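You operate a simulated robot arm through the tools that you are given. There is no shell and no other tool. Be economical: measure what you need, move in short steps, check, and stop when the job is done.

You run a simulated two-armed robot. Do the job below in one go: nothing can be reset, and whatever is moved stays where it is left.

Task
Pick up the clean intake filter marked "BF3C-382" from the top of the steel table with one hand, pass it to the other hand and put it on the shelf under the wooden table. Set down upright: clean intake filter.

The check looks at the end state, three seconds after you hand in, the way a careful person would. Anything else that was tipped, shoved, dropped, spilled or broken makes it a failure.

Robot
Two 7-joint arms with two-finger parallel grippers on one trunk, on a base that drives. Base frame: it is fixed to the floor where the robot stands at the start and does not move with it; the origin is under the middle of the robot, x ahead of it, y to its left, z up; the surface under the hand at the start is at about z = 820. Readings come in mm, degrees, newtons and seconds.
The left shoulder is at the start at [60, 189, 1153], the right one opposite. With the tool pointing down near the work surface each hand reaches from about 100 to 660 mm from the robot's upright axis, wherever it stands, measured 20 degrees to its own side. Places, roughly: shelf under the wooden table [1300, 3400, 200]. Payload 3.43 kg a hand.
The TCP of each hand is the grasp point between the finger pads, 30 mm short of the fingertips. In the tool frame z runs along the fingers and y along their closing line. The gripper opens to 94 mm. The fingers are 28 mm wide and 10 mm thick; the gripper's body (50 by 96 mm) begins 55 mm behind the TCP.
Orientation is that of the tool frame in the base frame, as a unit quaternion [x, y, z, w]. With the fingers straight down and closing along the base's y, the tool's x points along the base's -x, its y along +y and its z along -z.

Tools
- The arms move only by the tool play_rows. It takes "left_moves", "right_moves" or both (then of equal length, played together; a hand with none holds still); each is a list of rows, each an object (a shift or turn left out is 0, a gripper value left out holds the last) with "travel": the shift along the base's x, y, z in mm, a list of three; "rot": the turn, a rotation vector about the base's x, y, z in degrees, a list of three; "gripper": the opening, from 0 (shut) to 1 (fully open). In form: [{"travel": [tx, ty, tz], "rot": [rx, ry, rz], "gripper": gripper}, ...]. A call has 1 to 12 rows; each row shifts and turns the commanded pose from where the row before left it. Rows are played at 5 a second. More than 50 mm and 8.6 degrees between two rows, or a gripper value outside its range, and nothing of the call is played. A pose out of reach is approached as far as the arm can. The call stops where the force on the tool passes 40 N (or 10 N more than at its start, if that is more) or the arm is blocked; 0.2 s more then pass. The fingers move at their own pace (about 153 mm/s each) and stop on an object; they squeeze with about 27 N. The grip force told is the motor's: it shows also when the fingers shut on nothing. Time passes only in rows, and 0.2 s behind the last, so rows that do not move let the fingers close. It gives the time, the measured TCP pose, the force on the tool (base axes), the opening and the grip force at its end, in the units of the frame above (readings bear some noise), with the torque about the TCP (base axes, N m) and any sound that the robot's microphone picked up.
- Cameras (640 x 400 px; columns grow to the right, rows downward): "scene" is now at [10.5, -26.7, 1700.8]; the picture's right is [-0.31, -0.95, 0.00], its down [-0.75, 0.25, -0.62] and it looks along [0.59, -0.19, -0.79] (base axes); focal length 281 px, centre (320, 200). "left" rides on the left gripper at [76, -14, -102] in its tool frame; the picture's right is [0.18, 0.98, 0.00], its down [-0.75, 0.14, -0.64] and it looks along [-0.63, 0.12, 0.77] (tool axes); focal length 243 px, centre (320, 200). "right" rides on the right gripper at [76, 14, -102] in its tool frame; the picture's right is [-0.18, 0.98, 0.00], its down [-0.75, -0.14, -0.64] and it looks along [-0.63, -0.12, 0.77] (tool axes); focal length 243 px, centre (320, 200). There is no depth. A picture from a camera that has moved, and an enlarged one, comes with that camera's place and axes in the base frame and with its lens.
- snapshot(camera): a new picture of that camera. No time passes.
- slide_trunk(by): slides the trunk up (or, below 0, down) by that many mm; the arms and the scene camera ride with it, the base frame stays. It gives what a move gives, with no picture.
- steer(legs): drives the robot by 1 to 6 legs, each [ahead, left, turn to the left] in mm, mm and degrees, along the robot's own axes; the way and the turn of a leg run together, so that a leg with both is an arc; at most 1500 mm and 180 degrees a leg. The arms and the cameras ride along, it lands a little off, and it stops where it bumps. It gives what a move gives.
- pan_tilt(pan, tilt): turns the head with the scene camera to pan (to the left, within 86 degrees either way) and tilt (down, from -29 to 69), counted from straight ahead of the robot. It gives what a move gives.
- zoom(camera, box): a new picture of the part [left, top, right, bottom] of that camera's present view, enlarged. No time passes.
- finish_job(): hands the job in; it is judged then, once.

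Go step by step. Nothing tells you exact positions but the pictures and the camera data: compare them with the known pose of the tool, close in by small moves and look again before you grip or let go. The budget is 120 turns and 108 pictures, counting those below and the enlarged ones. Unless the task says otherwise, let go and move clear before handing in, and close with one line.

The tools are called after "Call:" as a command line: name --argument value ..., lists and objects as JSON in quotes. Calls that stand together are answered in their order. play_rows: Moves the arms, as the interface text tells. Its arguments: {"type":"object","properties":{"left_moves":{"type":"array"},"right_moves":{"type":"array"}},"required":[]} The other tools are called the same way: slide_trunk (by) slides the trunk up or down; steer (legs) drives the base; pan_tilt (pan, tilt) turns the head that bears the scene camera; snapshot (camera) takes a picture; zoom (camera, box) takes an enlarged picture of a part of a camera's view; finish_job () hands the job in.

At the start:

```text
clock: 0.0
left_eef_pos: [410.9, -34.8, 1089.5]
left_tool_rot: [0.0, 1.0, 0.0, -0.001]
left_wrist_force: [0.0, 0.3, 0.5]
left_ft_torque: [-0.02, 0.01, 0.0]
left_gripper_width: 94.0
left_grip_force: 0.1
right_eef_pos: [275.2, -354.8, 1098.6]
right_tool_rot: [0.0, 1.0, -0.001, -0.001]
right_wrist_force: [-0.5, -0.4, 0.5]
right_ft_torque: [-0.01, -0.01, 0.03]
right_gripper_width: 93.9
right_grip_force: 0.0
trunk travel left (down, up): [-825.0, 165.0]
robot x, y, heading: [1.7, 0.3, -0.0]
head pan, tilt: [-18.2, 51.8]
```

scene: 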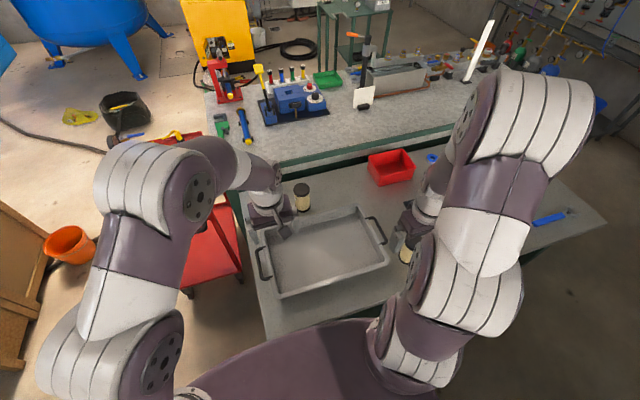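
right: 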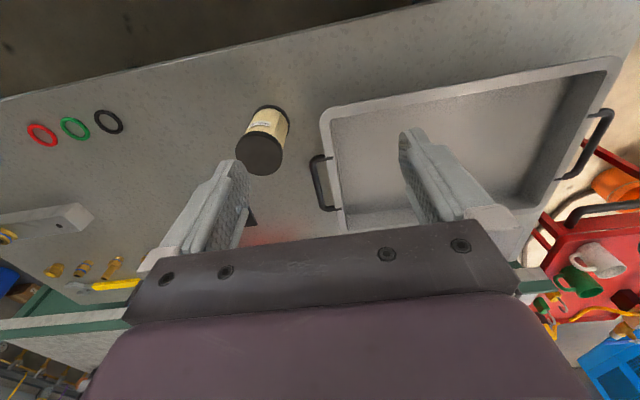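
left: 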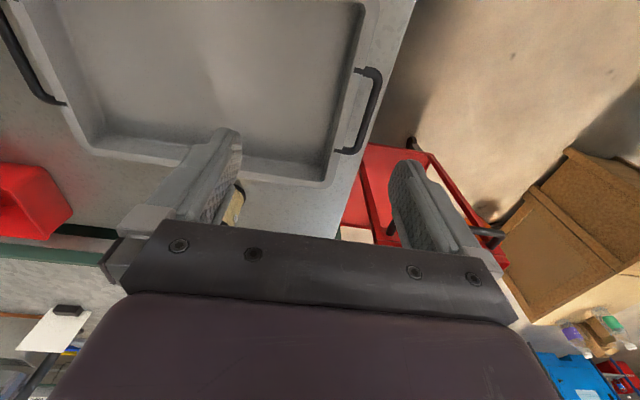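

I see two filter cartridges on the steel table, one beyond the tray and one to the right of it. I zoom to read their labels.

Call:
zoom --camera "right" --box '[220, 90, 310, 190]'

Call:
zoom --camera "scene" --box '[270, 170, 340, 220]'

Call:
zoom --camera "scene" --box '[370, 220, 450, 280]'

```text
4.00 times, centred on (265, 140) of right
camera zoom: at [199.4, -340.1, 1199.8], right [0.18, 0.98, 0.0], down [0.75, -0.14, 0.64], along [0.63, -0.12, -0.77], focal length 970 px, centre (540, 440)
```

zoom: 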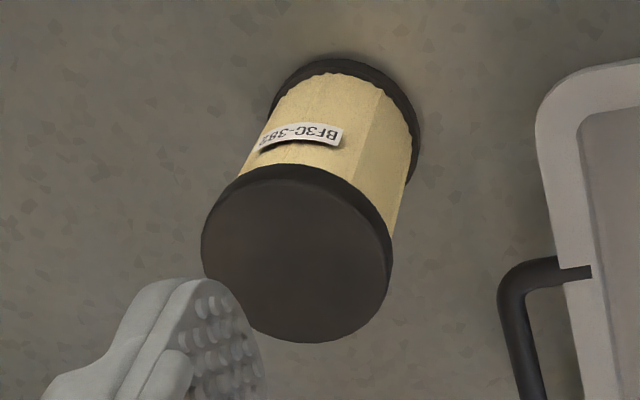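

```text
8.00 times, centred on (305, 195) of scene
camera zoom: at [10.5, -26.7, 1700.8], right [-0.31, -0.95, 0.0], down [-0.75, 0.25, -0.62], along [0.59, -0.19, -0.79], focal length 2247 px, centre (440, 240)
```

zoom: 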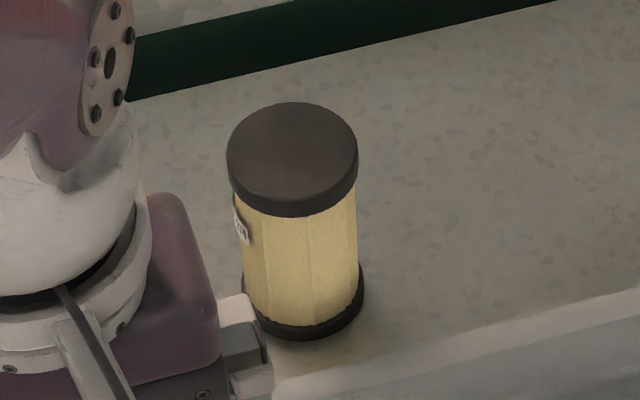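

```text
6.67 times, centred on (410, 250) of scene
camera zoom: at [10.5, -26.7, 1700.8], right [-0.31, -0.95, 0.0], down [-0.75, 0.25, -0.62], along [0.59, -0.19, -0.79], focal length 1872 px, centre (-280, -133)
```

zoom: 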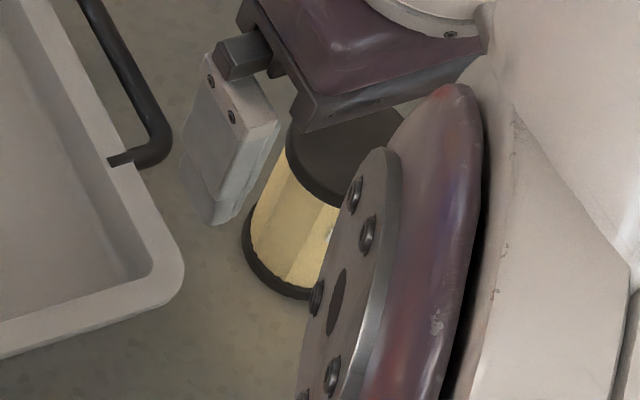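

The filter right of the tray is the BF3C-382, with its top at about [340, -448, 915] and about 60 mm wide. I move the right hand over it, still high.

Call:
play_rows --right_moves '[{"travel": [22, -31, -25]}, {"travel": [22, -31, -25]}, {"travel": [21, -31, -25]}, {"travel": [0, 0, -20]}]'

Call:
snapshot --camera "right"

Call:
snapshot --camera "scene"

```text
clock: 1.0
left_eef_pos: [411.8, -33.9, 1089.0]
left_tool_rot: [0.0, 1.0, 0.0, 0.001]
left_wrist_force: [0.4, -0.7, 0.1]
left_ft_torque: [-0.03, 0.03, 0.02]
left_gripper_width: 93.8
left_grip_force: 0.1
right_eef_pos: [339.4, -446.7, 1002.8]
right_tool_rot: [0.0, 1.0, 0.0, 0.0]
right_wrist_force: [0.2, 0.1, 0.8]
right_ft_torque: [-0.02, 0.01, 0.01]
right_gripper_width: 94.1
right_grip_force: 0.0
trunk travel left (down, up): [-825.0, 165.0]
robot x, y, heading: [-3.9, -1.3, -0.2]
head pan, tilt: [-18.2, 51.8]
```

```text
101 pictures are left
camera right: at [264.0, -433.0, 1104.6], right [0.18, 0.98, 0.0], down [0.75, -0.14, 0.64], along [0.63, -0.12, -0.77], focal length 243 px, centre (320, 200)
```

right: 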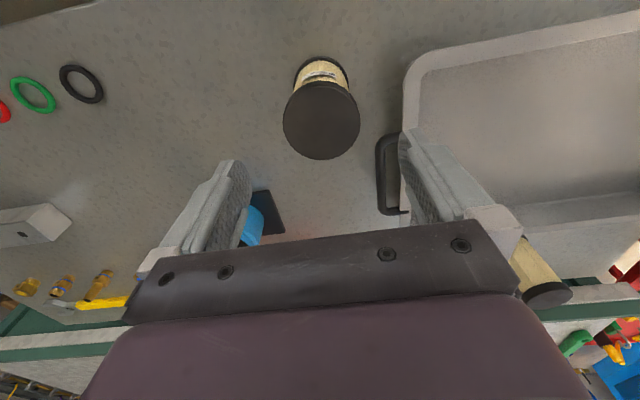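

```text
100 pictures are left
camera scene: at [10.9, -26.8, 1700.8], right [-0.31, -0.95, 0.0], down [-0.75, 0.25, -0.62], along [0.59, -0.19, -0.79], focal length 281 px, centre (320, 200)
```

scene: 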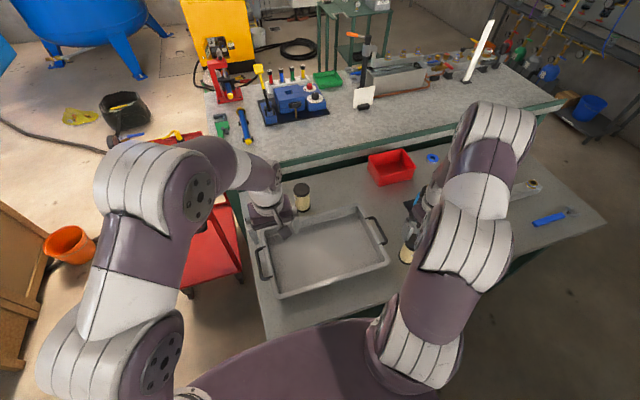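

The filter is centred between the fingers at about [337, -446], and the tray handle is clear. I lower the hand so the pads straddle the top cap, then look again.

Call:
play_rows --right_moves '[{"travel": [-2, 0, -30]}, {"travel": [0, 0, -30]}, {"travel": [0, 0, -20]}, {"travel": [0, 0, -10]}]'

Call:
snapshot --camera "right"

Call:
zoom --camera "scene" --box '[380, 200, 460, 280]'

```text
clock: 2.0
left_eef_pos: [412.4, -34.8, 1088.8]
left_tool_rot: [-0.001, 1.0, -0.001, 0.0]
left_wrist_force: [-0.3, 0.8, 0.4]
left_ft_torque: [0.03, -0.01, 0.01]
left_gripper_width: 94.1
left_grip_force: 0.0
right_eef_pos: [338.1, -446.0, 912.9]
right_tool_rot: [-0.001, 1.0, 0.0, 0.0]
right_wrist_force: [-0.5, 0.2, -0.1]
right_ft_torque: [0.02, -0.01, 0.0]
right_gripper_width: 94.1
right_grip_force: 0.1
trunk travel left (down, up): [-825.0, 165.0]
robot x, y, heading: [3.0, 1.8, -0.2]
head pan, tilt: [-18.2, 51.8]
```

```text
99 pictures are left
camera right: at [262.6, -433.0, 1014.7], right [0.18, 0.98, 0.0], down [0.75, -0.14, 0.64], along [0.63, -0.12, -0.77], focal length 243 px, centre (320, 200)
```

right: 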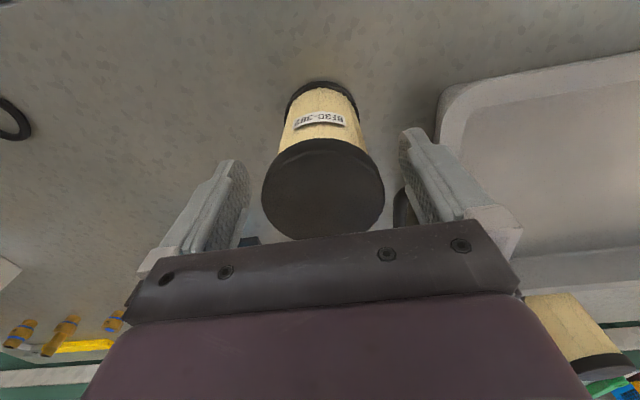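

```text
5.00 times, centred on (420, 240) of scene
camera zoom: at [10.9, -27.2, 1700.8], right [-0.31, -0.95, 0.0], down [-0.75, 0.25, -0.62], along [0.59, -0.19, -0.79], focal length 1404 px, centre (-180, 0)
```

zoom: 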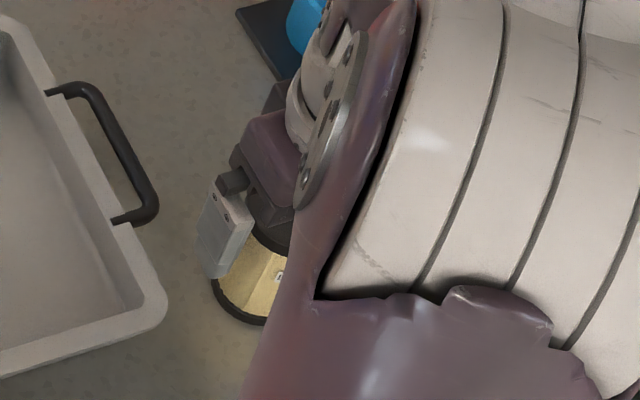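

The filter is centred in the hand with its top at about z = 913, so I go down 9 mm and close on the cap.

Call:
play_rows --right_moves '[{"travel": [0, 0, -9]}, {"gripper": 0.0}, {}, {}]'

Call:
snapshot --camera "right"

```text
clock: 3.0
left_eef_pos: [411.8, -35.3, 1088.3]
left_tool_rot: [0.0, 1.0, 0.0, 0.0]
left_wrist_force: [1.2, 0.0, -0.9]
left_ft_torque: [0.03, 0.0, 0.0]
left_gripper_width: 94.0
left_grip_force: 0.0
right_eef_pos: [338.7, -446.3, 904.4]
right_tool_rot: [0.0, 1.0, 0.0, 0.0]
right_wrist_force: [0.6, 0.6, 1.1]
right_ft_torque: [0.05, -0.02, 0.02]
right_gripper_width: 60.1
right_grip_force: 27.0
trunk travel left (down, up): [-825.0, 165.0]
robot x, y, heading: [2.6, -0.0, -0.1]
head pan, tilt: [-18.2, 51.8]
```

```text
97 pictures are left
camera right: at [262.6, -432.8, 1006.4], right [0.18, 0.98, 0.0], down [0.75, -0.14, 0.64], along [0.63, -0.12, -0.77], focal length 243 px, centre (320, 200)
```

right: 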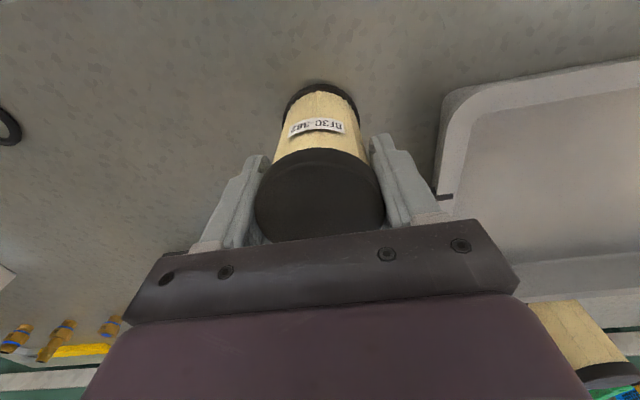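

The hand holds the cap at 60 mm with full grip force. I lift straight up by 180 mm and turn the head to look toward the wooden table.

Call:
play_rows --right_moves '[{"travel": [0, 0, 15]}, {"travel": [0, 0, 30]}, {"travel": [0, 0, 40]}, {"travel": [0, 0, 40]}, {"travel": [0, 0, 40]}, {"travel": [0, 0, 20]}, {}]'

Call:
pan_tilt --pan 69 --tilt 22

Call:
snapshot --camera "scene"

Call:
snapshot --camera "right"

```text
clock: 4.6
left_eef_pos: [412.9, -33.6, 1088.1]
left_tool_rot: [0.0, 1.0, 0.0, 0.001]
left_wrist_force: [-0.4, -0.3, 0.0]
left_ft_torque: [0.02, 0.04, -0.02]
left_gripper_width: 93.8
left_grip_force: 0.0
right_eef_pos: [337.6, -448.2, 1090.2]
right_tool_rot: [0.0, 1.0, 0.0, 0.001]
right_wrist_force: [0.3, -0.5, -1.5]
right_ft_torque: [-0.04, 0.03, 0.01]
right_gripper_width: 59.8
right_grip_force: 27.1
trunk travel left (down, up): [-825.0, 165.0]
robot x, y, heading: [2.1, 0.2, -0.1]
head pan, tilt: [-18.2, 51.8]
```

```text
clock: 6.2
left_eef_pos: [411.6, -35.0, 1089.6]
left_tool_rot: [0.0, 1.0, 0.0, 0.0]
left_wrist_force: [-0.5, 0.2, -0.8]
left_ft_torque: [-0.02, 0.02, -0.02]
left_gripper_width: 94.3
left_grip_force: 0.0
right_eef_pos: [337.2, -446.9, 1089.2]
right_tool_rot: [0.0, 1.0, 0.0, -0.001]
right_wrist_force: [0.0, 0.1, -1.4]
right_ft_torque: [-0.05, -0.01, 0.0]
right_gripper_width: 60.2
right_grip_force: 27.3
trunk travel left (down, up): [-825.0, 165.0]
robot x, y, heading: [1.6, 1.4, 0.0]
head pan, tilt: [69.0, 22.0]
```

```text
96 pictures are left
camera scene: at [-27.6, 83.3, 1745.5], right [0.93, -0.36, 0.0], down [-0.13, -0.35, -0.93], along [0.33, 0.87, -0.37], focal length 281 px, centre (320, 200)
```

scene: 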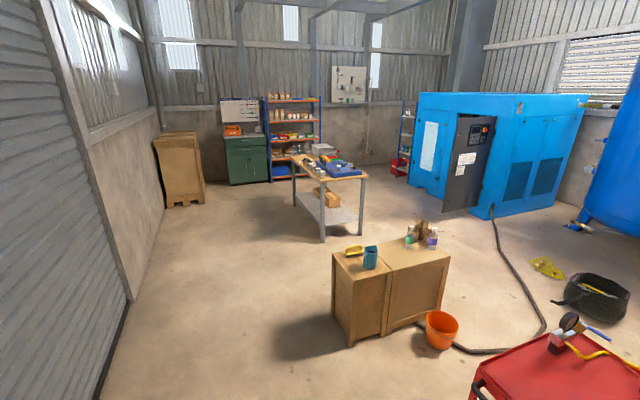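

```text
95 pictures are left
camera right: at [262.1, -433.5, 1191.0], right [0.18, 0.98, 0.0], down [0.75, -0.14, 0.64], along [0.63, -0.12, -0.77], focal length 243 px, centre (320, 200)
```

right: 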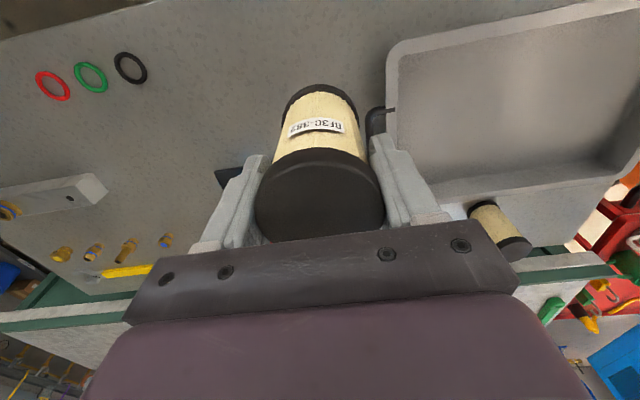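

The filter is held upright. I see the wooden table with a grey shelf beyond a wooden cabinet, and I zoom in on it.

Call:
zoom --camera "scene" --box '[270, 140, 390, 250]'

```text
3.64 times, centred on (330, 195) of scene
camera zoom: at [-27.6, 83.3, 1745.5], right [0.93, -0.36, 0.0], down [-0.13, -0.35, -0.93], along [0.33, 0.87, -0.37], focal length 1021 px, centre (284, 218)
```

zoom: 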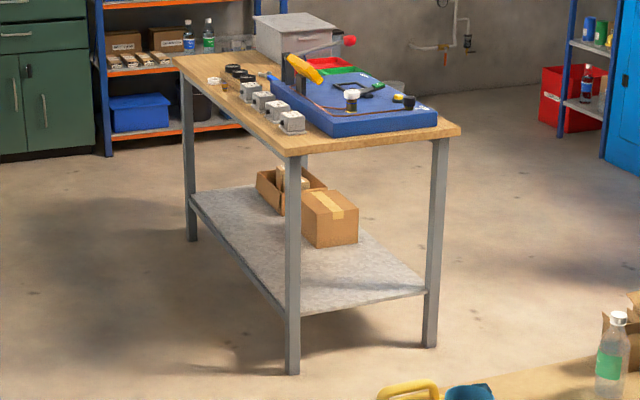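

The wooden table's shelf spans about x 1060–1580, y 2870–4090, and its near end is free of boxes. I back off 250 mm, then slide left along the open corridor, keeping my heading.

Call:
steer --legs '[[-250, 0, 0], [0, 1500, 0]]'

Call:
snapshot --camera "scene"

```text
clock: 15.0
left_eef_pos: [173.8, 1454.7, 1088.4]
left_tool_rot: [0.009, 1.0, 0.0, 0.0]
left_wrist_force: [-0.5, -0.2, 0.0]
left_ft_torque: [-0.03, -0.04, -0.02]
left_gripper_width: 94.3
left_grip_force: 0.0
right_eef_pos: [93.0, 1043.3, 1089.1]
right_tool_rot: [0.009, 1.0, 0.0, 0.0]
right_wrist_force: [0.4, 0.8, 0.0]
right_ft_torque: [-0.01, 0.01, 0.0]
right_gripper_width: 59.8
right_grip_force: 27.0
trunk travel left (down, up): [-825.0, 165.0]
robot x, y, heading: [-237.0, 1495.4, -0.9]
head pan, tilt: [69.0, 22.0]
```

```text
93 pictures are left
camera scene: at [-263.7, 1579.8, 1745.5], right [0.93, -0.37, 0.0], down [-0.14, -0.35, -0.93], along [0.35, 0.86, -0.37], focal length 281 px, centre (320, 200)
```

scene: 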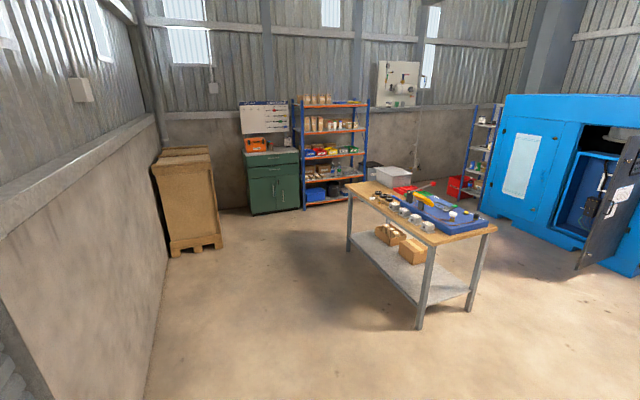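

The way is clear. I slide on to y ≈ 3000 and aim the head at the table.

Call:
steer --legs '[[0, 1500, 0.9]]'

Call:
pan_tilt --pan 5 --tilt 35

Call:
snapshot --camera "scene"

```text
clock: 22.5
left_eef_pos: [186.1, 2967.8, 1088.4]
left_tool_rot: [0.0, 1.0, 0.0, 0.001]
left_wrist_force: [0.2, 0.1, 0.6]
left_ft_torque: [-0.01, 0.01, 0.02]
left_gripper_width: 94.3
left_grip_force: 0.1
right_eef_pos: [111.8, 2554.7, 1088.8]
right_tool_rot: [0.001, 1.0, 0.0, 0.001]
right_wrist_force: [0.7, -0.1, -1.8]
right_ft_torque: [-0.02, 0.03, 0.01]
right_gripper_width: 59.6
right_grip_force: 26.8
trunk travel left (down, up): [-825.0, 165.0]
robot x, y, heading: [-227.8, 3002.4, -0.5]
head pan, tilt: [69.0, 22.0]
```

```text
clock: 23.8
left_eef_pos: [186.1, 2966.9, 1087.9]
left_tool_rot: [0.0, 1.0, 0.0, 0.0]
left_wrist_force: [0.8, 0.2, -0.2]
left_ft_torque: [-0.01, 0.01, 0.03]
left_gripper_width: 94.0
left_grip_force: 0.0
right_eef_pos: [112.0, 2555.2, 1088.2]
right_tool_rot: [0.001, 1.0, 0.0, -0.001]
right_wrist_force: [0.0, 0.1, -1.4]
right_ft_torque: [0.01, 0.05, -0.03]
right_gripper_width: 59.6
right_grip_force: 26.9
trunk travel left (down, up): [-825.0, 165.0]
robot x, y, heading: [-222.7, 3004.5, 0.1]
head pan, tilt: [5.0, 35.0]
```

```text
92 pictures are left
camera scene: at [-198.5, 3007.4, 1724.9], right [0.09, -1.0, 0.0], down [-0.57, -0.05, -0.82], along [0.82, 0.07, -0.57], focal length 281 px, centre (320, 200)
```

scene: 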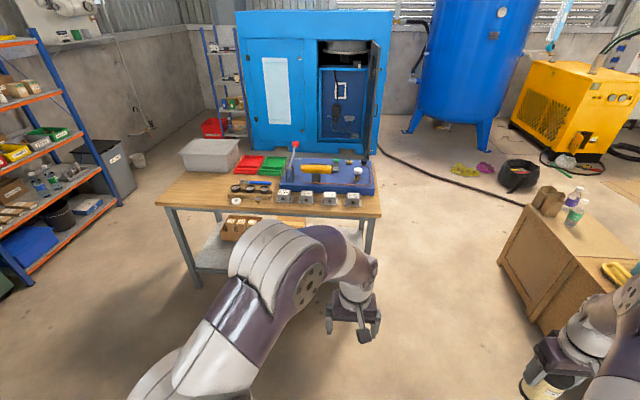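

The robot is at about [-225, 3003], facing the table, with free space around it. For the handover I first turn the left hand nearly level (fingers forward, 20° down) and move it aside to the left.

Call:
play_rows --left_moves '[{"travel": [-4, 28, -5], "rot": [0, -7.8, 0]}, {"travel": [-4, 28, -5], "rot": [0, -7.8, 0]}, {"travel": [-4, 28, -5], "rot": [0, -7.8, 0]}, {"travel": [-4, 28, -5], "rot": [0, -7.8, 0]}, {"travel": [-4, 28, -5], "rot": [0, -7.8, 0]}, {"travel": [-4, 28, -5], "rot": [0, -7.8, 0]}, {"travel": [-4, 28, -5], "rot": [0, -7.8, 0]}, {"travel": [-4, 28, -5], "rot": [0, -7.8, 0]}, {"travel": [-4, 28, -5], "rot": [0, -7.6, 0]}, {}]'

Call:
snapshot --camera "scene"

```text
clock: 26.0
left_eef_pos: [215.4, 3169.4, 1059.7]
left_tool_rot: [0.001, 0.842, 0.04, 0.538]
left_wrist_force: [0.0, 0.2, 0.6]
left_ft_torque: [0.0, 0.03, 0.0]
left_gripper_width: 94.2
left_grip_force: 0.1
left hand out of reach, approached as far as the arm can: row 4, 5, 7, 8, 9
right_eef_pos: [111.8, 2554.2, 1088.9]
right_tool_rot: [0.001, 1.0, 0.0, -0.001]
right_wrist_force: [-0.3, -0.5, -1.6]
right_ft_torque: [-0.01, 0.02, 0.0]
right_gripper_width: 59.7
right_grip_force: 26.6
trunk travel left (down, up): [-825.0, 165.0]
robot x, y, heading: [-225.6, 3004.5, -0.2]
head pan, tilt: [5.0, 35.0]
```

```text
91 pictures are left
camera scene: at [-198.5, 3006.7, 1724.9], right [0.09, -1.0, 0.0], down [-0.57, -0.05, -0.82], along [0.82, 0.07, -0.57], focal length 281 px, centre (320, 200)
```

scene: 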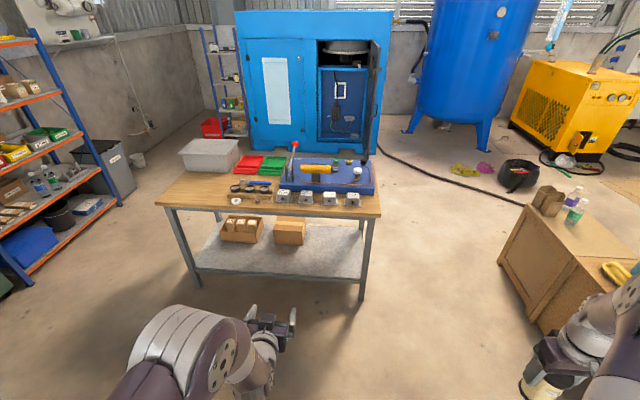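

The left hand was too close to its shoulder for a level pose. I move it forward and see where it settles.

Call:
play_rows --left_moves '[{"travel": [35, 0, -4]}, {"travel": [35, 0, -4]}, {"travel": [35, 0, -4]}, {}]'

```text
clock: 27.0
left_eef_pos: [308.9, 3163.2, 1056.0]
left_tool_rot: [0.004, 0.833, 0.04, 0.551]
left_wrist_force: [0.9, 0.4, 0.3]
left_ft_torque: [0.02, 0.0, -0.02]
left_gripper_width: 93.9
left_grip_force: 0.1
left hand out of reach, approached as far as the arm can: row 1, 3
right_eef_pos: [112.0, 2554.9, 1088.5]
right_tool_rot: [0.001, 1.0, 0.0, 0.0]
right_wrist_force: [-0.1, -0.6, -0.7]
right_ft_torque: [0.02, -0.01, -0.01]
right_gripper_width: 59.5
right_grip_force: 26.9
trunk travel left (down, up): [-825.0, 165.0]
robot x, y, heading: [-229.4, 3001.3, 0.0]
head pan, tilt: [5.0, 35.0]
```

The hand is held at about 23° down by a joint limit. I try yawing it inward, which should suit the left arm better.

Call:
play_rows --left_moves '[{"rot": [0, 0, -8]}, {"rot": [0, 0, -8]}, {"rot": [0, 0, -8]}, {"rot": [0, 0, -8]}, {"rot": [-2.1, -3.4, 0]}, {}]'

Call:
snapshot --camera "scene"

```text
clock: 28.4
left_eef_pos: [271.9, 3019.8, 1066.3]
left_tool_rot: [0.126, 0.806, -0.047, 0.576]
left_wrist_force: [-0.8, 0.5, 1.0]
left_ft_torque: [-0.01, 0.0, 0.0]
left_gripper_width: 93.9
left_grip_force: 0.0
left hand out of reach, approached as far as the arm can: row 1, 2, 3, 4, 5
right_eef_pos: [112.4, 2554.6, 1088.6]
right_tool_rot: [0.0, 1.0, -0.001, 0.0]
right_wrist_force: [-0.3, -0.2, -0.9]
right_ft_torque: [0.02, -0.01, -0.03]
right_gripper_width: 59.4
right_grip_force: 27.6
trunk travel left (down, up): [-825.0, 165.0]
robot x, y, heading: [-228.4, 3007.9, -0.2]
head pan, tilt: [5.0, 35.0]
```

```text
90 pictures are left
camera scene: at [-199.1, 3006.6, 1724.9], right [0.09, -1.0, 0.0], down [-0.57, -0.05, -0.82], along [0.82, 0.07, -0.57], focal length 281 px, centre (320, 200)
```

scene: 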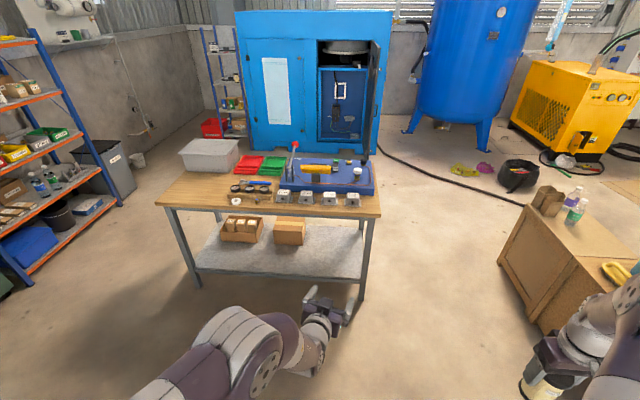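

At this pose the left hand points 19° down with a small yaw, which suits the grasp. I correct its roll and test moving it lower and slightly back.

Call:
play_rows --left_moves '[{"rot": [-3.85, 0.93, 1.39]}, {"travel": [-10, 5, -25]}, {"travel": [-10, 5, -25]}, {"travel": [-10, 5, -25]}, {}]'

```text
clock: 29.6
left_eef_pos: [283.8, 3014.5, 1020.3]
left_tool_rot: [0.109, 0.81, -0.057, 0.573]
left_wrist_force: [0.5, -0.6, -0.5]
left_ft_torque: [-0.02, 0.01, 0.04]
left_gripper_width: 94.1
left_grip_force: 0.0
left hand out of reach, approached as far as the arm can: row 1, 2, 3, 4
right_eef_pos: [111.2, 2554.6, 1088.3]
right_tool_rot: [0.0, 1.0, 0.0, 0.001]
right_wrist_force: [-0.2, 0.1, -0.9]
right_ft_torque: [0.01, 0.02, -0.02]
right_gripper_width: 59.7
right_grip_force: 26.4
trunk travel left (down, up): [-825.0, 165.0]
robot x, y, heading: [-221.6, 3004.2, -0.1]
head pan, tilt: [5.0, 35.0]
```

The left hand sits steady at [284, 3014, 1020], pointing forward, 20° down and 13° inward. I now swing the right hand with the filter around to a point ahead of it, with the same yaw.

Call:
play_rows --right_moves '[{"travel": [27.4, 30.6, 0], "rot": [0, 0, -1.7]}, {"travel": [27.4, 30.6, 0], "rot": [0, 0, -1.7]}, {"travel": [27.4, 30.6, 0], "rot": [0, 0, -1.7]}, {"travel": [27.4, 30.6, 0], "rot": [0, 0, -1.7]}, {"travel": [27.4, 30.6, 0], "rot": [0, 0, -1.7]}, {"travel": [27.4, 30.6, 0], "rot": [0, 0, -1.7]}, {"travel": [27.4, 30.6, 0], "rot": [0, 0, -1.7]}, {"travel": [27.4, 30.6, 0], "rot": [0, 0, -1.4]}, {}]'

Call:
snapshot --camera "scene"

Call:
snapshot --camera "left"

```text
clock: 31.6
left_eef_pos: [284.0, 3014.9, 1020.8]
left_tool_rot: [0.109, 0.81, -0.056, 0.573]
left_wrist_force: [-0.8, -0.6, -0.1]
left_ft_torque: [0.01, 0.01, -0.06]
left_gripper_width: 93.9
left_grip_force: 0.0
right_eef_pos: [331.6, 2800.2, 1090.0]
right_tool_rot: [0.117, 0.993, 0.0, 0.0]
right_wrist_force: [0.9, 0.1, -1.9]
right_ft_torque: [-0.02, 0.0, -0.01]
right_gripper_width: 59.7
right_grip_force: 27.1
trunk travel left (down, up): [-825.0, 165.0]
robot x, y, heading: [-222.2, 3004.7, -0.1]
head pan, tilt: [5.0, 35.0]
```

```text
89 pictures are left
camera scene: at [-199.2, 3006.6, 1724.9], right [0.09, -1.0, 0.0], down [-0.57, -0.05, -0.82], along [0.82, 0.07, -0.57], focal length 281 px, centre (320, 200)
```

scene: 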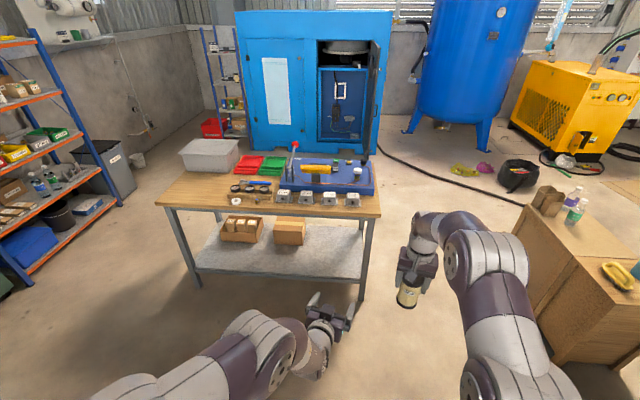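

```text
88 pictures are left
camera left: at [163.2, 3031.1, 982.9], right [0.18, 0.97, -0.14], down [-0.31, 0.19, 0.93], along [0.93, -0.12, 0.34], focal length 243 px, centre (320, 200)
```

left: 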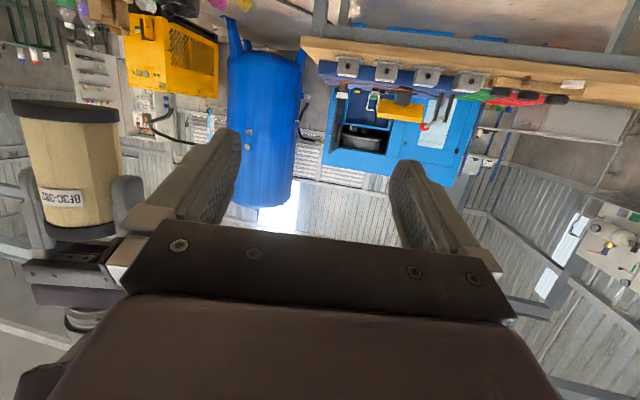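

The swing went well and the left camera sees the filter. I bring it in front of the left fingers.

Call:
play_rows --right_moves '[{"travel": [12, 37.8, -3]}, {"travel": [12, 37.8, -3]}, {"travel": [12, 37.8, -3]}, {"travel": [12, 37.8, -3]}, {"travel": [12, 37.8, -3]}, {}]'

Call:
snapshot --camera "scene"

Call:
snapshot --camera "left"

```text
clock: 33.0
left_eef_pos: [285.3, 3015.3, 1020.3]
left_tool_rot: [0.109, 0.81, -0.056, 0.573]
left_wrist_force: [-0.5, 0.0, -0.1]
left_ft_torque: [0.03, -0.01, -0.02]
left_gripper_width: 94.0
left_grip_force: 0.0
right_eef_pos: [344.7, 2977.5, 1051.4]
right_tool_rot: [0.116, 0.993, 0.001, 0.0]
right_wrist_force: [-1.0, 0.0, -1.1]
right_ft_torque: [0.03, 0.02, -0.01]
right_gripper_width: 59.7
right_grip_force: 27.2
right hand out of reach, approached as far as the arm can: row 2, 3, 4, 5
trunk travel left (down, up): [-825.0, 165.0]
robot x, y, heading: [-223.6, 3004.7, -0.2]
head pan, tilt: [5.0, 35.0]
```

```text
87 pictures are left
camera scene: at [-198.7, 3006.6, 1724.9], right [0.09, -1.0, 0.0], down [-0.57, -0.05, -0.82], along [0.82, 0.07, -0.57], focal length 281 px, centre (320, 200)
```

scene: 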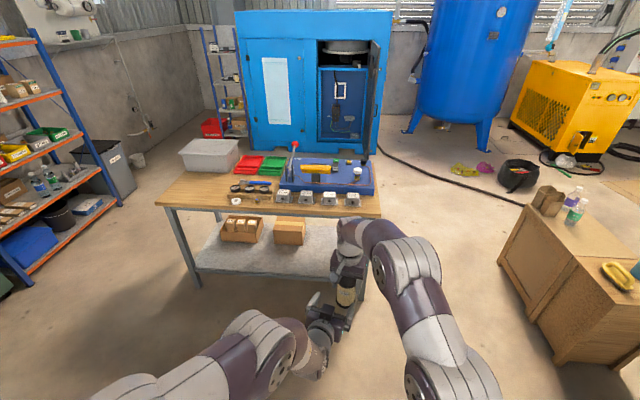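

```text
86 pictures are left
camera left: at [163.5, 3031.0, 982.8], right [0.18, 0.97, -0.14], down [-0.31, 0.19, 0.93], along [0.93, -0.12, 0.34], focal length 243 px, centre (320, 200)
```

left: 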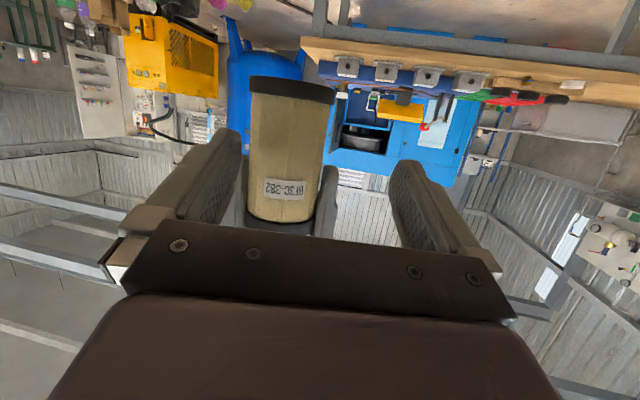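

The right arm is at its reach limit but close: the filter is about 66 mm ahead, 23 mm too far right and 23 mm too low. I correct sideways and up first.

Call:
play_rows --right_moves '[{"travel": [0, 12, 5]}, {"travel": [0, 12, 5]}, {}]'

Call:
snapshot --camera "left"

```text
clock: 33.8
left_eef_pos: [285.0, 3015.6, 1020.7]
left_tool_rot: [0.11, 0.811, -0.057, 0.572]
left_wrist_force: [-0.1, 0.5, 0.6]
left_ft_torque: [0.04, 0.03, -0.04]
left_gripper_width: 94.2
left_grip_force: 0.0
right_eef_pos: [335.0, 2998.0, 1056.3]
right_tool_rot: [0.116, 0.993, 0.0, 0.0]
right_wrist_force: [0.0, 0.4, -1.7]
right_ft_torque: [-0.01, 0.06, 0.0]
right_gripper_width: 59.4
right_grip_force: 27.3
right hand out of reach, approached as far as the arm can: row 1, 2
trunk travel left (down, up): [-825.0, 165.0]
robot x, y, heading: [-225.0, 3005.1, -0.2]
head pan, tilt: [5.0, 35.0]
```

```text
85 pictures are left
camera left: at [163.9, 3031.5, 982.5], right [0.18, 0.97, -0.14], down [-0.31, 0.19, 0.93], along [0.93, -0.12, 0.34], focal length 243 px, centre (320, 200)
```

left: 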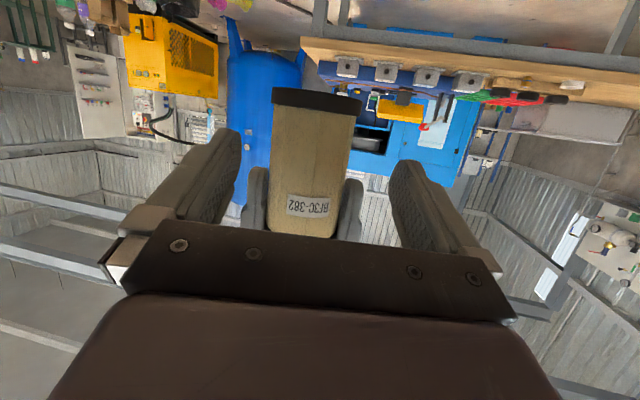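

The filter is now centred between the left fingers. I draw it in toward the left palm and raise it to the right height.

Call:
play_rows --right_moves '[{"travel": [-12, 5, 6]}, {"travel": [-12, 5, 6]}, {"travel": [-12, 4, 6]}, {}]'

Call:
snapshot --camera "left"

```text
clock: 34.8
left_eef_pos: [284.7, 3015.9, 1019.8]
left_tool_rot: [0.109, 0.811, -0.056, 0.572]
left_wrist_force: [-0.5, 0.6, 0.4]
left_ft_torque: [0.03, 0.02, 0.02]
left_gripper_width: 93.9
left_grip_force: 0.1
right_eef_pos: [298.3, 3012.3, 1074.4]
right_tool_rot: [0.116, 0.993, 0.0, -0.001]
right_wrist_force: [0.9, -0.4, -1.7]
right_ft_torque: [-0.03, 0.0, 0.0]
right_gripper_width: 59.7
right_grip_force: 27.1
trunk travel left (down, up): [-825.0, 165.0]
robot x, y, heading: [-224.9, 3002.8, -0.1]
head pan, tilt: [5.0, 35.0]
```

```text
84 pictures are left
camera left: at [163.8, 3031.5, 982.6], right [0.18, 0.97, -0.14], down [-0.31, 0.19, 0.93], along [0.93, -0.12, 0.34], focal length 243 px, centre (320, 200)
```

left: 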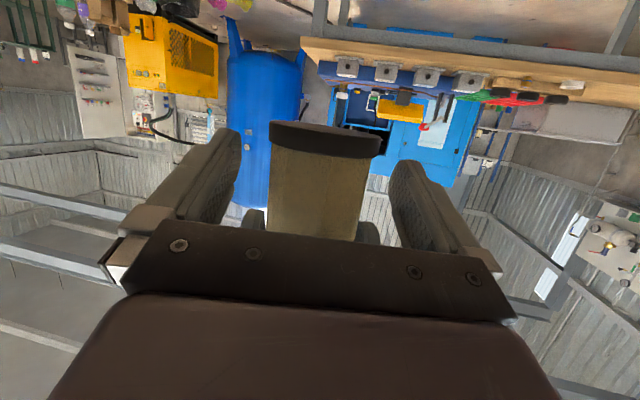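

The filter is nearly seated and at the right height. I pull it in the last 12 mm.

Call:
play_rows --right_moves '[{"travel": [-6, 1.5, 0]}, {"travel": [-6, 1.5, 0]}, {}]'

Call:
snapshot --camera "left"

Call:
zoom --camera "scene" --box '[280, 230, 400, 390]'

Call:
snapshot --camera "right"

```text
clock: 35.6
left_eef_pos: [285.5, 3014.8, 1019.9]
left_tool_rot: [0.108, 0.811, -0.055, 0.572]
left_wrist_force: [0.0, 0.4, -0.5]
left_ft_torque: [0.02, 0.0, -0.01]
left_gripper_width: 94.2
left_grip_force: 0.0
right_eef_pos: [287.0, 3015.6, 1074.4]
right_tool_rot: [0.116, 0.993, 0.0, 0.0]
right_wrist_force: [-0.5, 0.9, -0.4]
right_ft_torque: [-0.01, -0.03, 0.03]
right_gripper_width: 59.8
right_grip_force: 27.5
trunk travel left (down, up): [-825.0, 165.0]
robot x, y, heading: [-223.3, 3000.1, -0.3]
head pan, tilt: [5.0, 35.0]
```

```text
83 pictures are left
camera left: at [163.8, 3031.5, 982.6], right [0.18, 0.97, -0.14], down [-0.31, 0.19, 0.93], along [0.93, -0.12, 0.34], focal length 243 px, centre (320, 200)
```

left: 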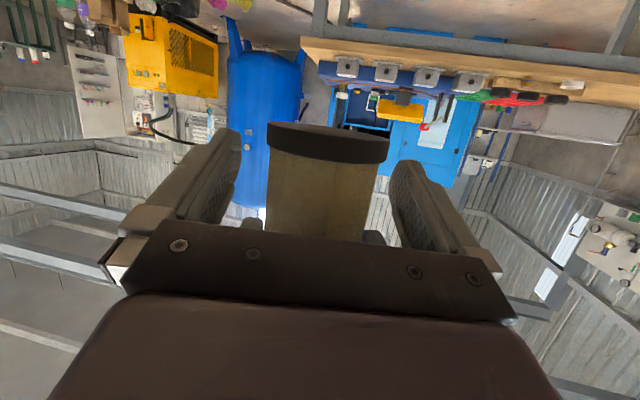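

```text
2.50 times, centred on (340, 310) of scene
camera zoom: at [-198.1, 3007.5, 1724.8], right [0.09, -1.0, 0.0], down [-0.57, -0.05, -0.82], along [0.82, 0.07, -0.57], focal length 702 px, centre (270, -75)
```

zoom: 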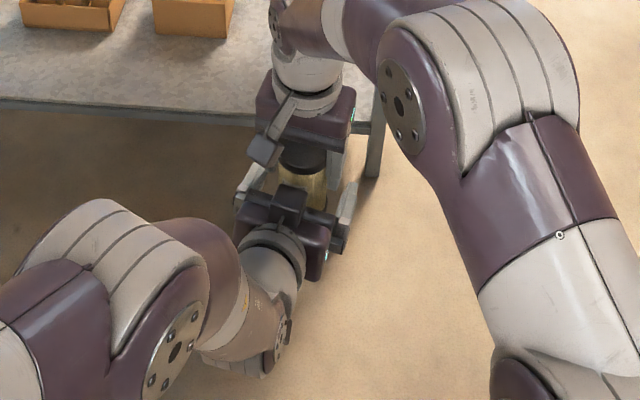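

```text
81 pictures are left
camera right: at [216.5, 3046.8, 1176.3], right [0.41, 0.91, 0.0], down [0.7, -0.31, 0.64], along [0.59, -0.26, -0.77], focal length 243 px, centre (320, 200)
```

right: 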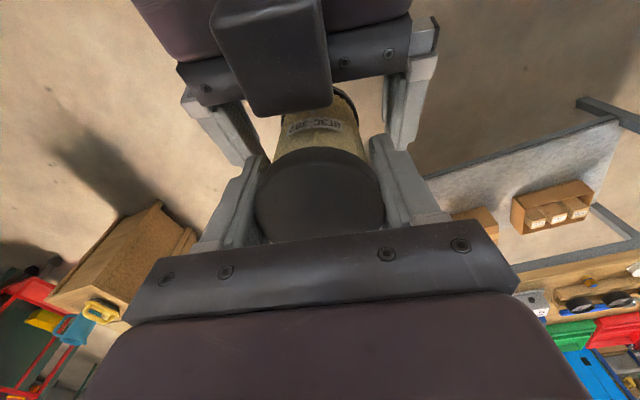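

Both hands line up on the filter and nothing else touches. I close the left hand.

Call:
play_rows --left_moves '[{"gripper": 0.0}, {}, {}]'

Call:
snapshot --camera "left"

Call:
snapshot --camera "right"

```text
clock: 36.4
left_eef_pos: [284.0, 3016.1, 1018.7]
left_tool_rot: [0.108, 0.811, -0.056, 0.572]
left_wrist_force: [3.2, 4.7, -1.0]
left_ft_torque: [-0.6, 0.2, 0.05]
left_gripper_width: 63.7
left_grip_force: 26.7
right_eef_pos: [286.3, 3015.3, 1075.0]
right_tool_rot: [0.117, 0.993, 0.0, 0.0]
right_wrist_force: [-3.6, -5.5, -0.4]
right_ft_torque: [0.37, -0.02, -0.04]
right_gripper_width: 59.5
right_grip_force: 27.5
trunk travel left (down, up): [-825.0, 165.0]
robot x, y, heading: [-223.7, 3004.7, -0.0]
head pan, tilt: [5.0, 35.0]
```

```text
80 pictures are left
camera left: at [163.6, 3031.7, 982.6], right [0.18, 0.97, -0.14], down [-0.31, 0.19, 0.93], along [0.93, -0.12, 0.34], focal length 243 px, centre (320, 200)
```

left: 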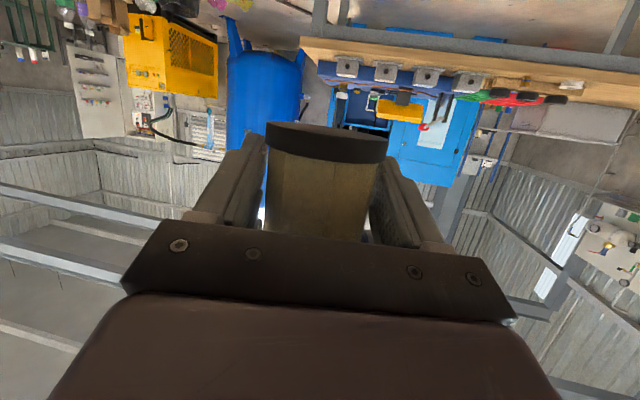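

```text
79 pictures are left
camera right: at [216.4, 3046.7, 1176.4], right [0.41, 0.91, 0.0], down [0.7, -0.31, 0.64], along [0.59, -0.26, -0.77], focal length 243 px, centre (320, 200)
```

right: 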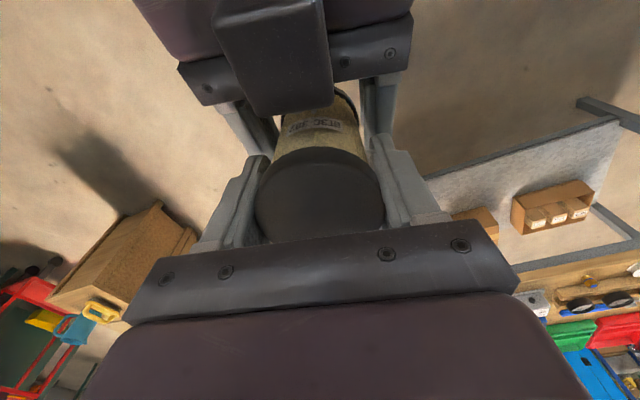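

The left fingers stopped at 63.7 mm with a side force, so the filter sits about 2 mm off the left hand's centre line. I shift the right hand by that much to relax it.

Call:
play_rows --right_moves '[{"travel": [-0.4, -1.7, 0]}, {}]'

```text
clock: 37.0
left_eef_pos: [284.0, 3015.5, 1020.7]
left_tool_rot: [0.109, 0.81, -0.057, 0.573]
left_wrist_force: [1.4, -7.5, -1.0]
left_ft_torque: [-0.2, 0.07, 0.11]
left_gripper_width: 63.4
left_grip_force: 27.4
right_eef_pos: [288.1, 3014.7, 1073.9]
right_tool_rot: [0.115, 0.993, 0.001, -0.001]
right_wrist_force: [-2.4, 8.0, -0.7]
right_ft_torque: [0.6, -0.04, -0.12]
right_gripper_width: 59.9
right_grip_force: 26.8
trunk travel left (down, up): [-825.0, 165.0]
robot x, y, heading: [-222.2, 3001.9, -0.4]
head pan, tilt: [5.0, 35.0]
```

The force just reversed while the width held, so the grip is real. I move back half that amount and look closely at the contact.

Call:
play_rows --right_moves '[{"travel": [0.2, 0.9, 0]}, {}]'

Call:
zoom --camera "left" --box '[180, 90, 460, 265]'

Call:
zoom --camera "right" --box '[180, 50, 460, 250]'

```text
clock: 37.6
left_eef_pos: [285.7, 3015.3, 1019.0]
left_tool_rot: [0.109, 0.811, -0.056, 0.572]
left_wrist_force: [-0.5, -9.0, -0.4]
left_ft_torque: [-0.21, 0.23, -0.14]
left_gripper_width: 63.6
left_grip_force: 26.8
right_eef_pos: [286.9, 3014.0, 1072.8]
right_tool_rot: [0.116, 0.993, 0.0, 0.0]
right_wrist_force: [0.2, 8.4, -0.1]
right_ft_torque: [0.7, -0.21, 0.12]
right_gripper_width: 59.6
right_grip_force: 26.8
trunk travel left (down, up): [-825.0, 165.0]
robot x, y, heading: [-224.8, 3005.3, 0.0]
head pan, tilt: [5.0, 35.0]
```

```text
2.29 times, centred on (320, 178) of left
camera zoom: at [163.7, 3031.5, 982.7], right [0.18, 0.97, -0.14], down [-0.31, 0.19, 0.93], along [0.93, -0.12, 0.34], focal length 555 px, centre (320, 251)
```

zoom: 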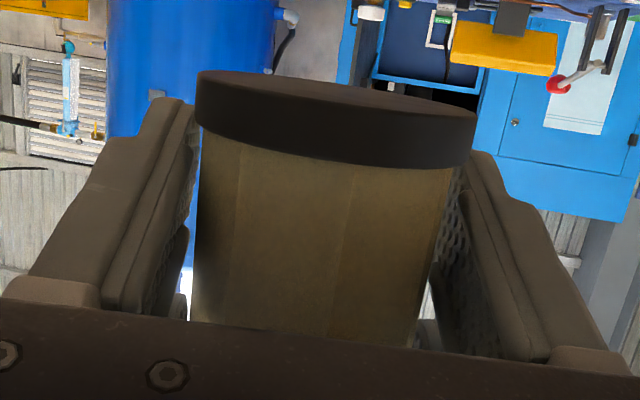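

```text
2.00 times, centred on (320, 150) of right
camera zoom: at [216.3, 3045.7, 1176.4], right [0.41, 0.91, 0.0], down [0.7, -0.31, 0.64], along [0.59, -0.26, -0.77], focal length 485 px, centre (320, 300)
```

zoom: 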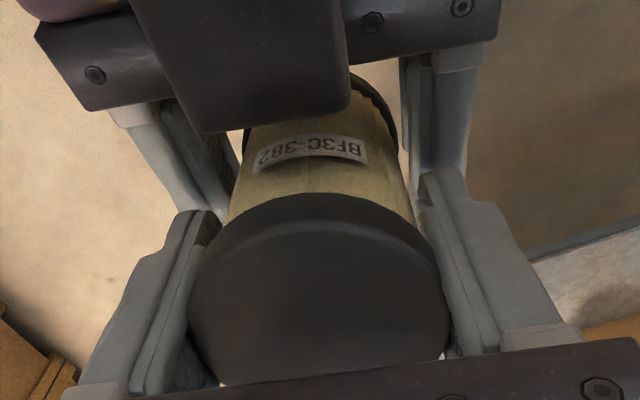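

The 63.6 mm stop may mean that the left fingers rest on the right fingertips rather than on the filter. I open the left hand, raise the filter 4 mm and close again to test.

Call:
play_rows --left_moves '[{"gripper": 0.9}, {}, {}, {}, {"gripper": 0.0}, {}, {}]' --right_moves '[{}, {}, {"travel": [0, 0, 2]}, {"travel": [0, 0, 2]}, {}, {}, {}]'

Call:
zoom --camera "left" --box '[180, 90, 460, 265]'

```text
clock: 39.2
left_eef_pos: [284.4, 3015.3, 1019.9]
left_tool_rot: [0.11, 0.811, -0.057, 0.572]
left_wrist_force: [-1.7, -3.7, -0.3]
left_ft_torque: [-0.44, 0.14, 0.13]
left_gripper_width: 63.6
left_grip_force: 26.6
right_eef_pos: [286.7, 3013.6, 1078.4]
right_tool_rot: [0.117, 0.993, 0.0, -0.001]
right_wrist_force: [1.0, 3.2, -1.1]
right_ft_torque: [0.65, -0.2, -0.14]
right_gripper_width: 59.8
right_grip_force: 26.8
trunk travel left (down, up): [-825.0, 165.0]
robot x, y, heading: [-229.6, 3001.8, 0.0]
head pan, tilt: [5.0, 35.0]
```

```text
2.29 times, centred on (320, 178) of left
camera zoom: at [163.6, 3031.5, 982.6], right [0.18, 0.97, -0.14], down [-0.31, 0.19, 0.93], along [0.93, -0.12, 0.34], focal length 555 px, centre (320, 251)
```

zoom: 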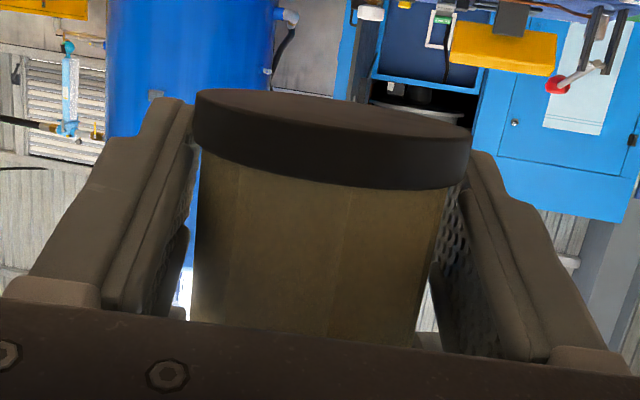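

The width is unchanged at the new height, so the left fingers are on the filter itself. I confirm by tugging the filter up 2 mm with the right hand and watching the left hand's force.

Call:
play_rows --right_moves '[{"travel": [0, 0, 2]}, {}]'

```text
clock: 39.8
left_eef_pos: [285.5, 3014.4, 1021.0]
left_tool_rot: [0.109, 0.81, -0.057, 0.574]
left_wrist_force: [-17.9, -4.4, 17.5]
left_ft_torque: [-0.37, -0.4, 0.09]
left_gripper_width: 63.7
left_grip_force: 27.2
right_eef_pos: [287.3, 3014.2, 1079.1]
right_tool_rot: [0.116, 0.993, 0.001, -0.001]
right_wrist_force: [18.2, 3.0, -19.6]
right_ft_torque: [0.53, -0.72, -0.08]
right_gripper_width: 59.7
right_grip_force: 26.9
trunk travel left (down, up): [-825.0, 165.0]
robot x, y, heading: [-222.2, 3002.9, -0.1]
head pan, tilt: [5.0, 35.0]
```

The left hand holds firmly (25 N passes through the grip). I regrip with the filter 4 mm lower for shelf clearance.

Call:
play_rows --left_moves '[{}, {"gripper": 0.9}, {}, {}, {}, {"gripper": 0.0}, {}, {}]' --right_moves '[{"travel": [0, 0, -2]}, {}, {}, {"travel": [0, 0, -2]}, {"travel": [0, 0, -2]}, {}, {}, {}]'

```text
clock: 41.6
left_eef_pos: [284.2, 3015.7, 1020.4]
left_tool_rot: [0.108, 0.811, -0.056, 0.573]
left_wrist_force: [1.6, -0.1, 0.3]
left_ft_torque: [-0.46, 0.18, 0.1]
left_gripper_width: 63.4
left_grip_force: 27.3
right_eef_pos: [286.8, 3015.4, 1074.7]
right_tool_rot: [0.117, 0.993, 0.0, -0.001]
right_wrist_force: [-0.5, -0.1, -0.2]
right_ft_torque: [0.53, -0.09, -0.12]
right_gripper_width: 59.6
right_grip_force: 27.0
trunk travel left (down, up): [-825.0, 165.0]
robot x, y, heading: [-224.3, 3000.0, 0.0]
head pan, tilt: [5.0, 35.0]
```

The forces are balanced now. I open the right hand slightly first and check that the left hand carries the filter.

Call:
play_rows --right_moves '[{"gripper": 0.72}, {}, {}]'

Call:
snapshot --camera "left"

Call:
snapshot --camera "right"

```text
clock: 42.4
left_eef_pos: [284.5, 3015.4, 1020.9]
left_tool_rot: [0.109, 0.81, -0.056, 0.573]
left_wrist_force: [0.2, -0.6, 0.7]
left_ft_torque: [-0.02, 0.02, 0.02]
left_gripper_width: 63.1
left_grip_force: 27.1
right_eef_pos: [287.4, 3014.6, 1073.9]
right_tool_rot: [0.117, 0.993, 0.0, -0.001]
right_wrist_force: [0.5, -0.5, 0.0]
right_ft_torque: [0.01, 0.02, -0.02]
right_gripper_width: 67.6
right_grip_force: 0.1
trunk travel left (down, up): [-825.0, 165.0]
robot x, y, heading: [-225.6, 3005.2, -0.1]
head pan, tilt: [5.0, 35.0]
```

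```text
75 pictures are left
camera left: at [163.7, 3031.6, 982.6], right [0.18, 0.97, -0.14], down [-0.31, 0.19, 0.93], along [0.93, -0.12, 0.34], focal length 243 px, centre (320, 200)
```

left: 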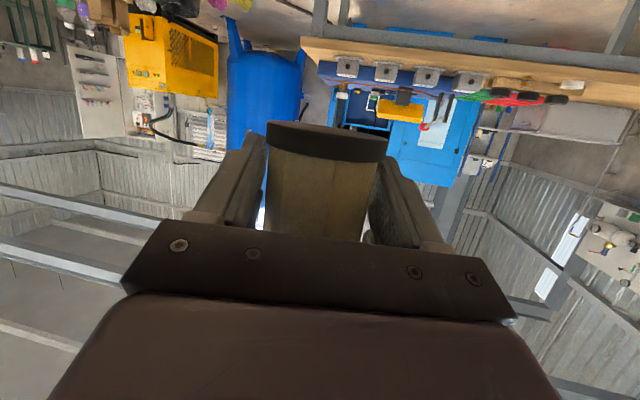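

```text
74 pictures are left
camera right: at [216.6, 3045.8, 1176.1], right [0.41, 0.91, 0.0], down [0.7, -0.31, 0.64], along [0.59, -0.26, -0.77], focal length 243 px, centre (320, 200)
```

right: 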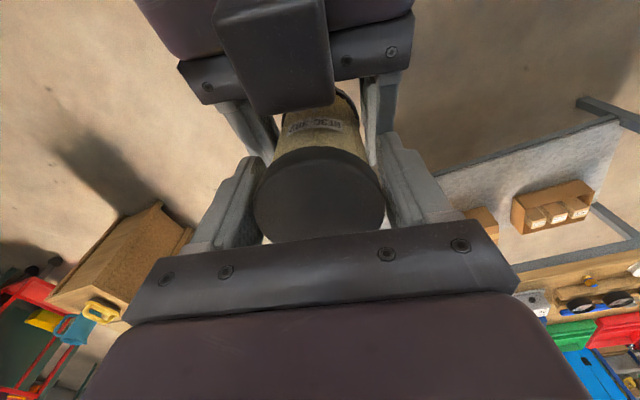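

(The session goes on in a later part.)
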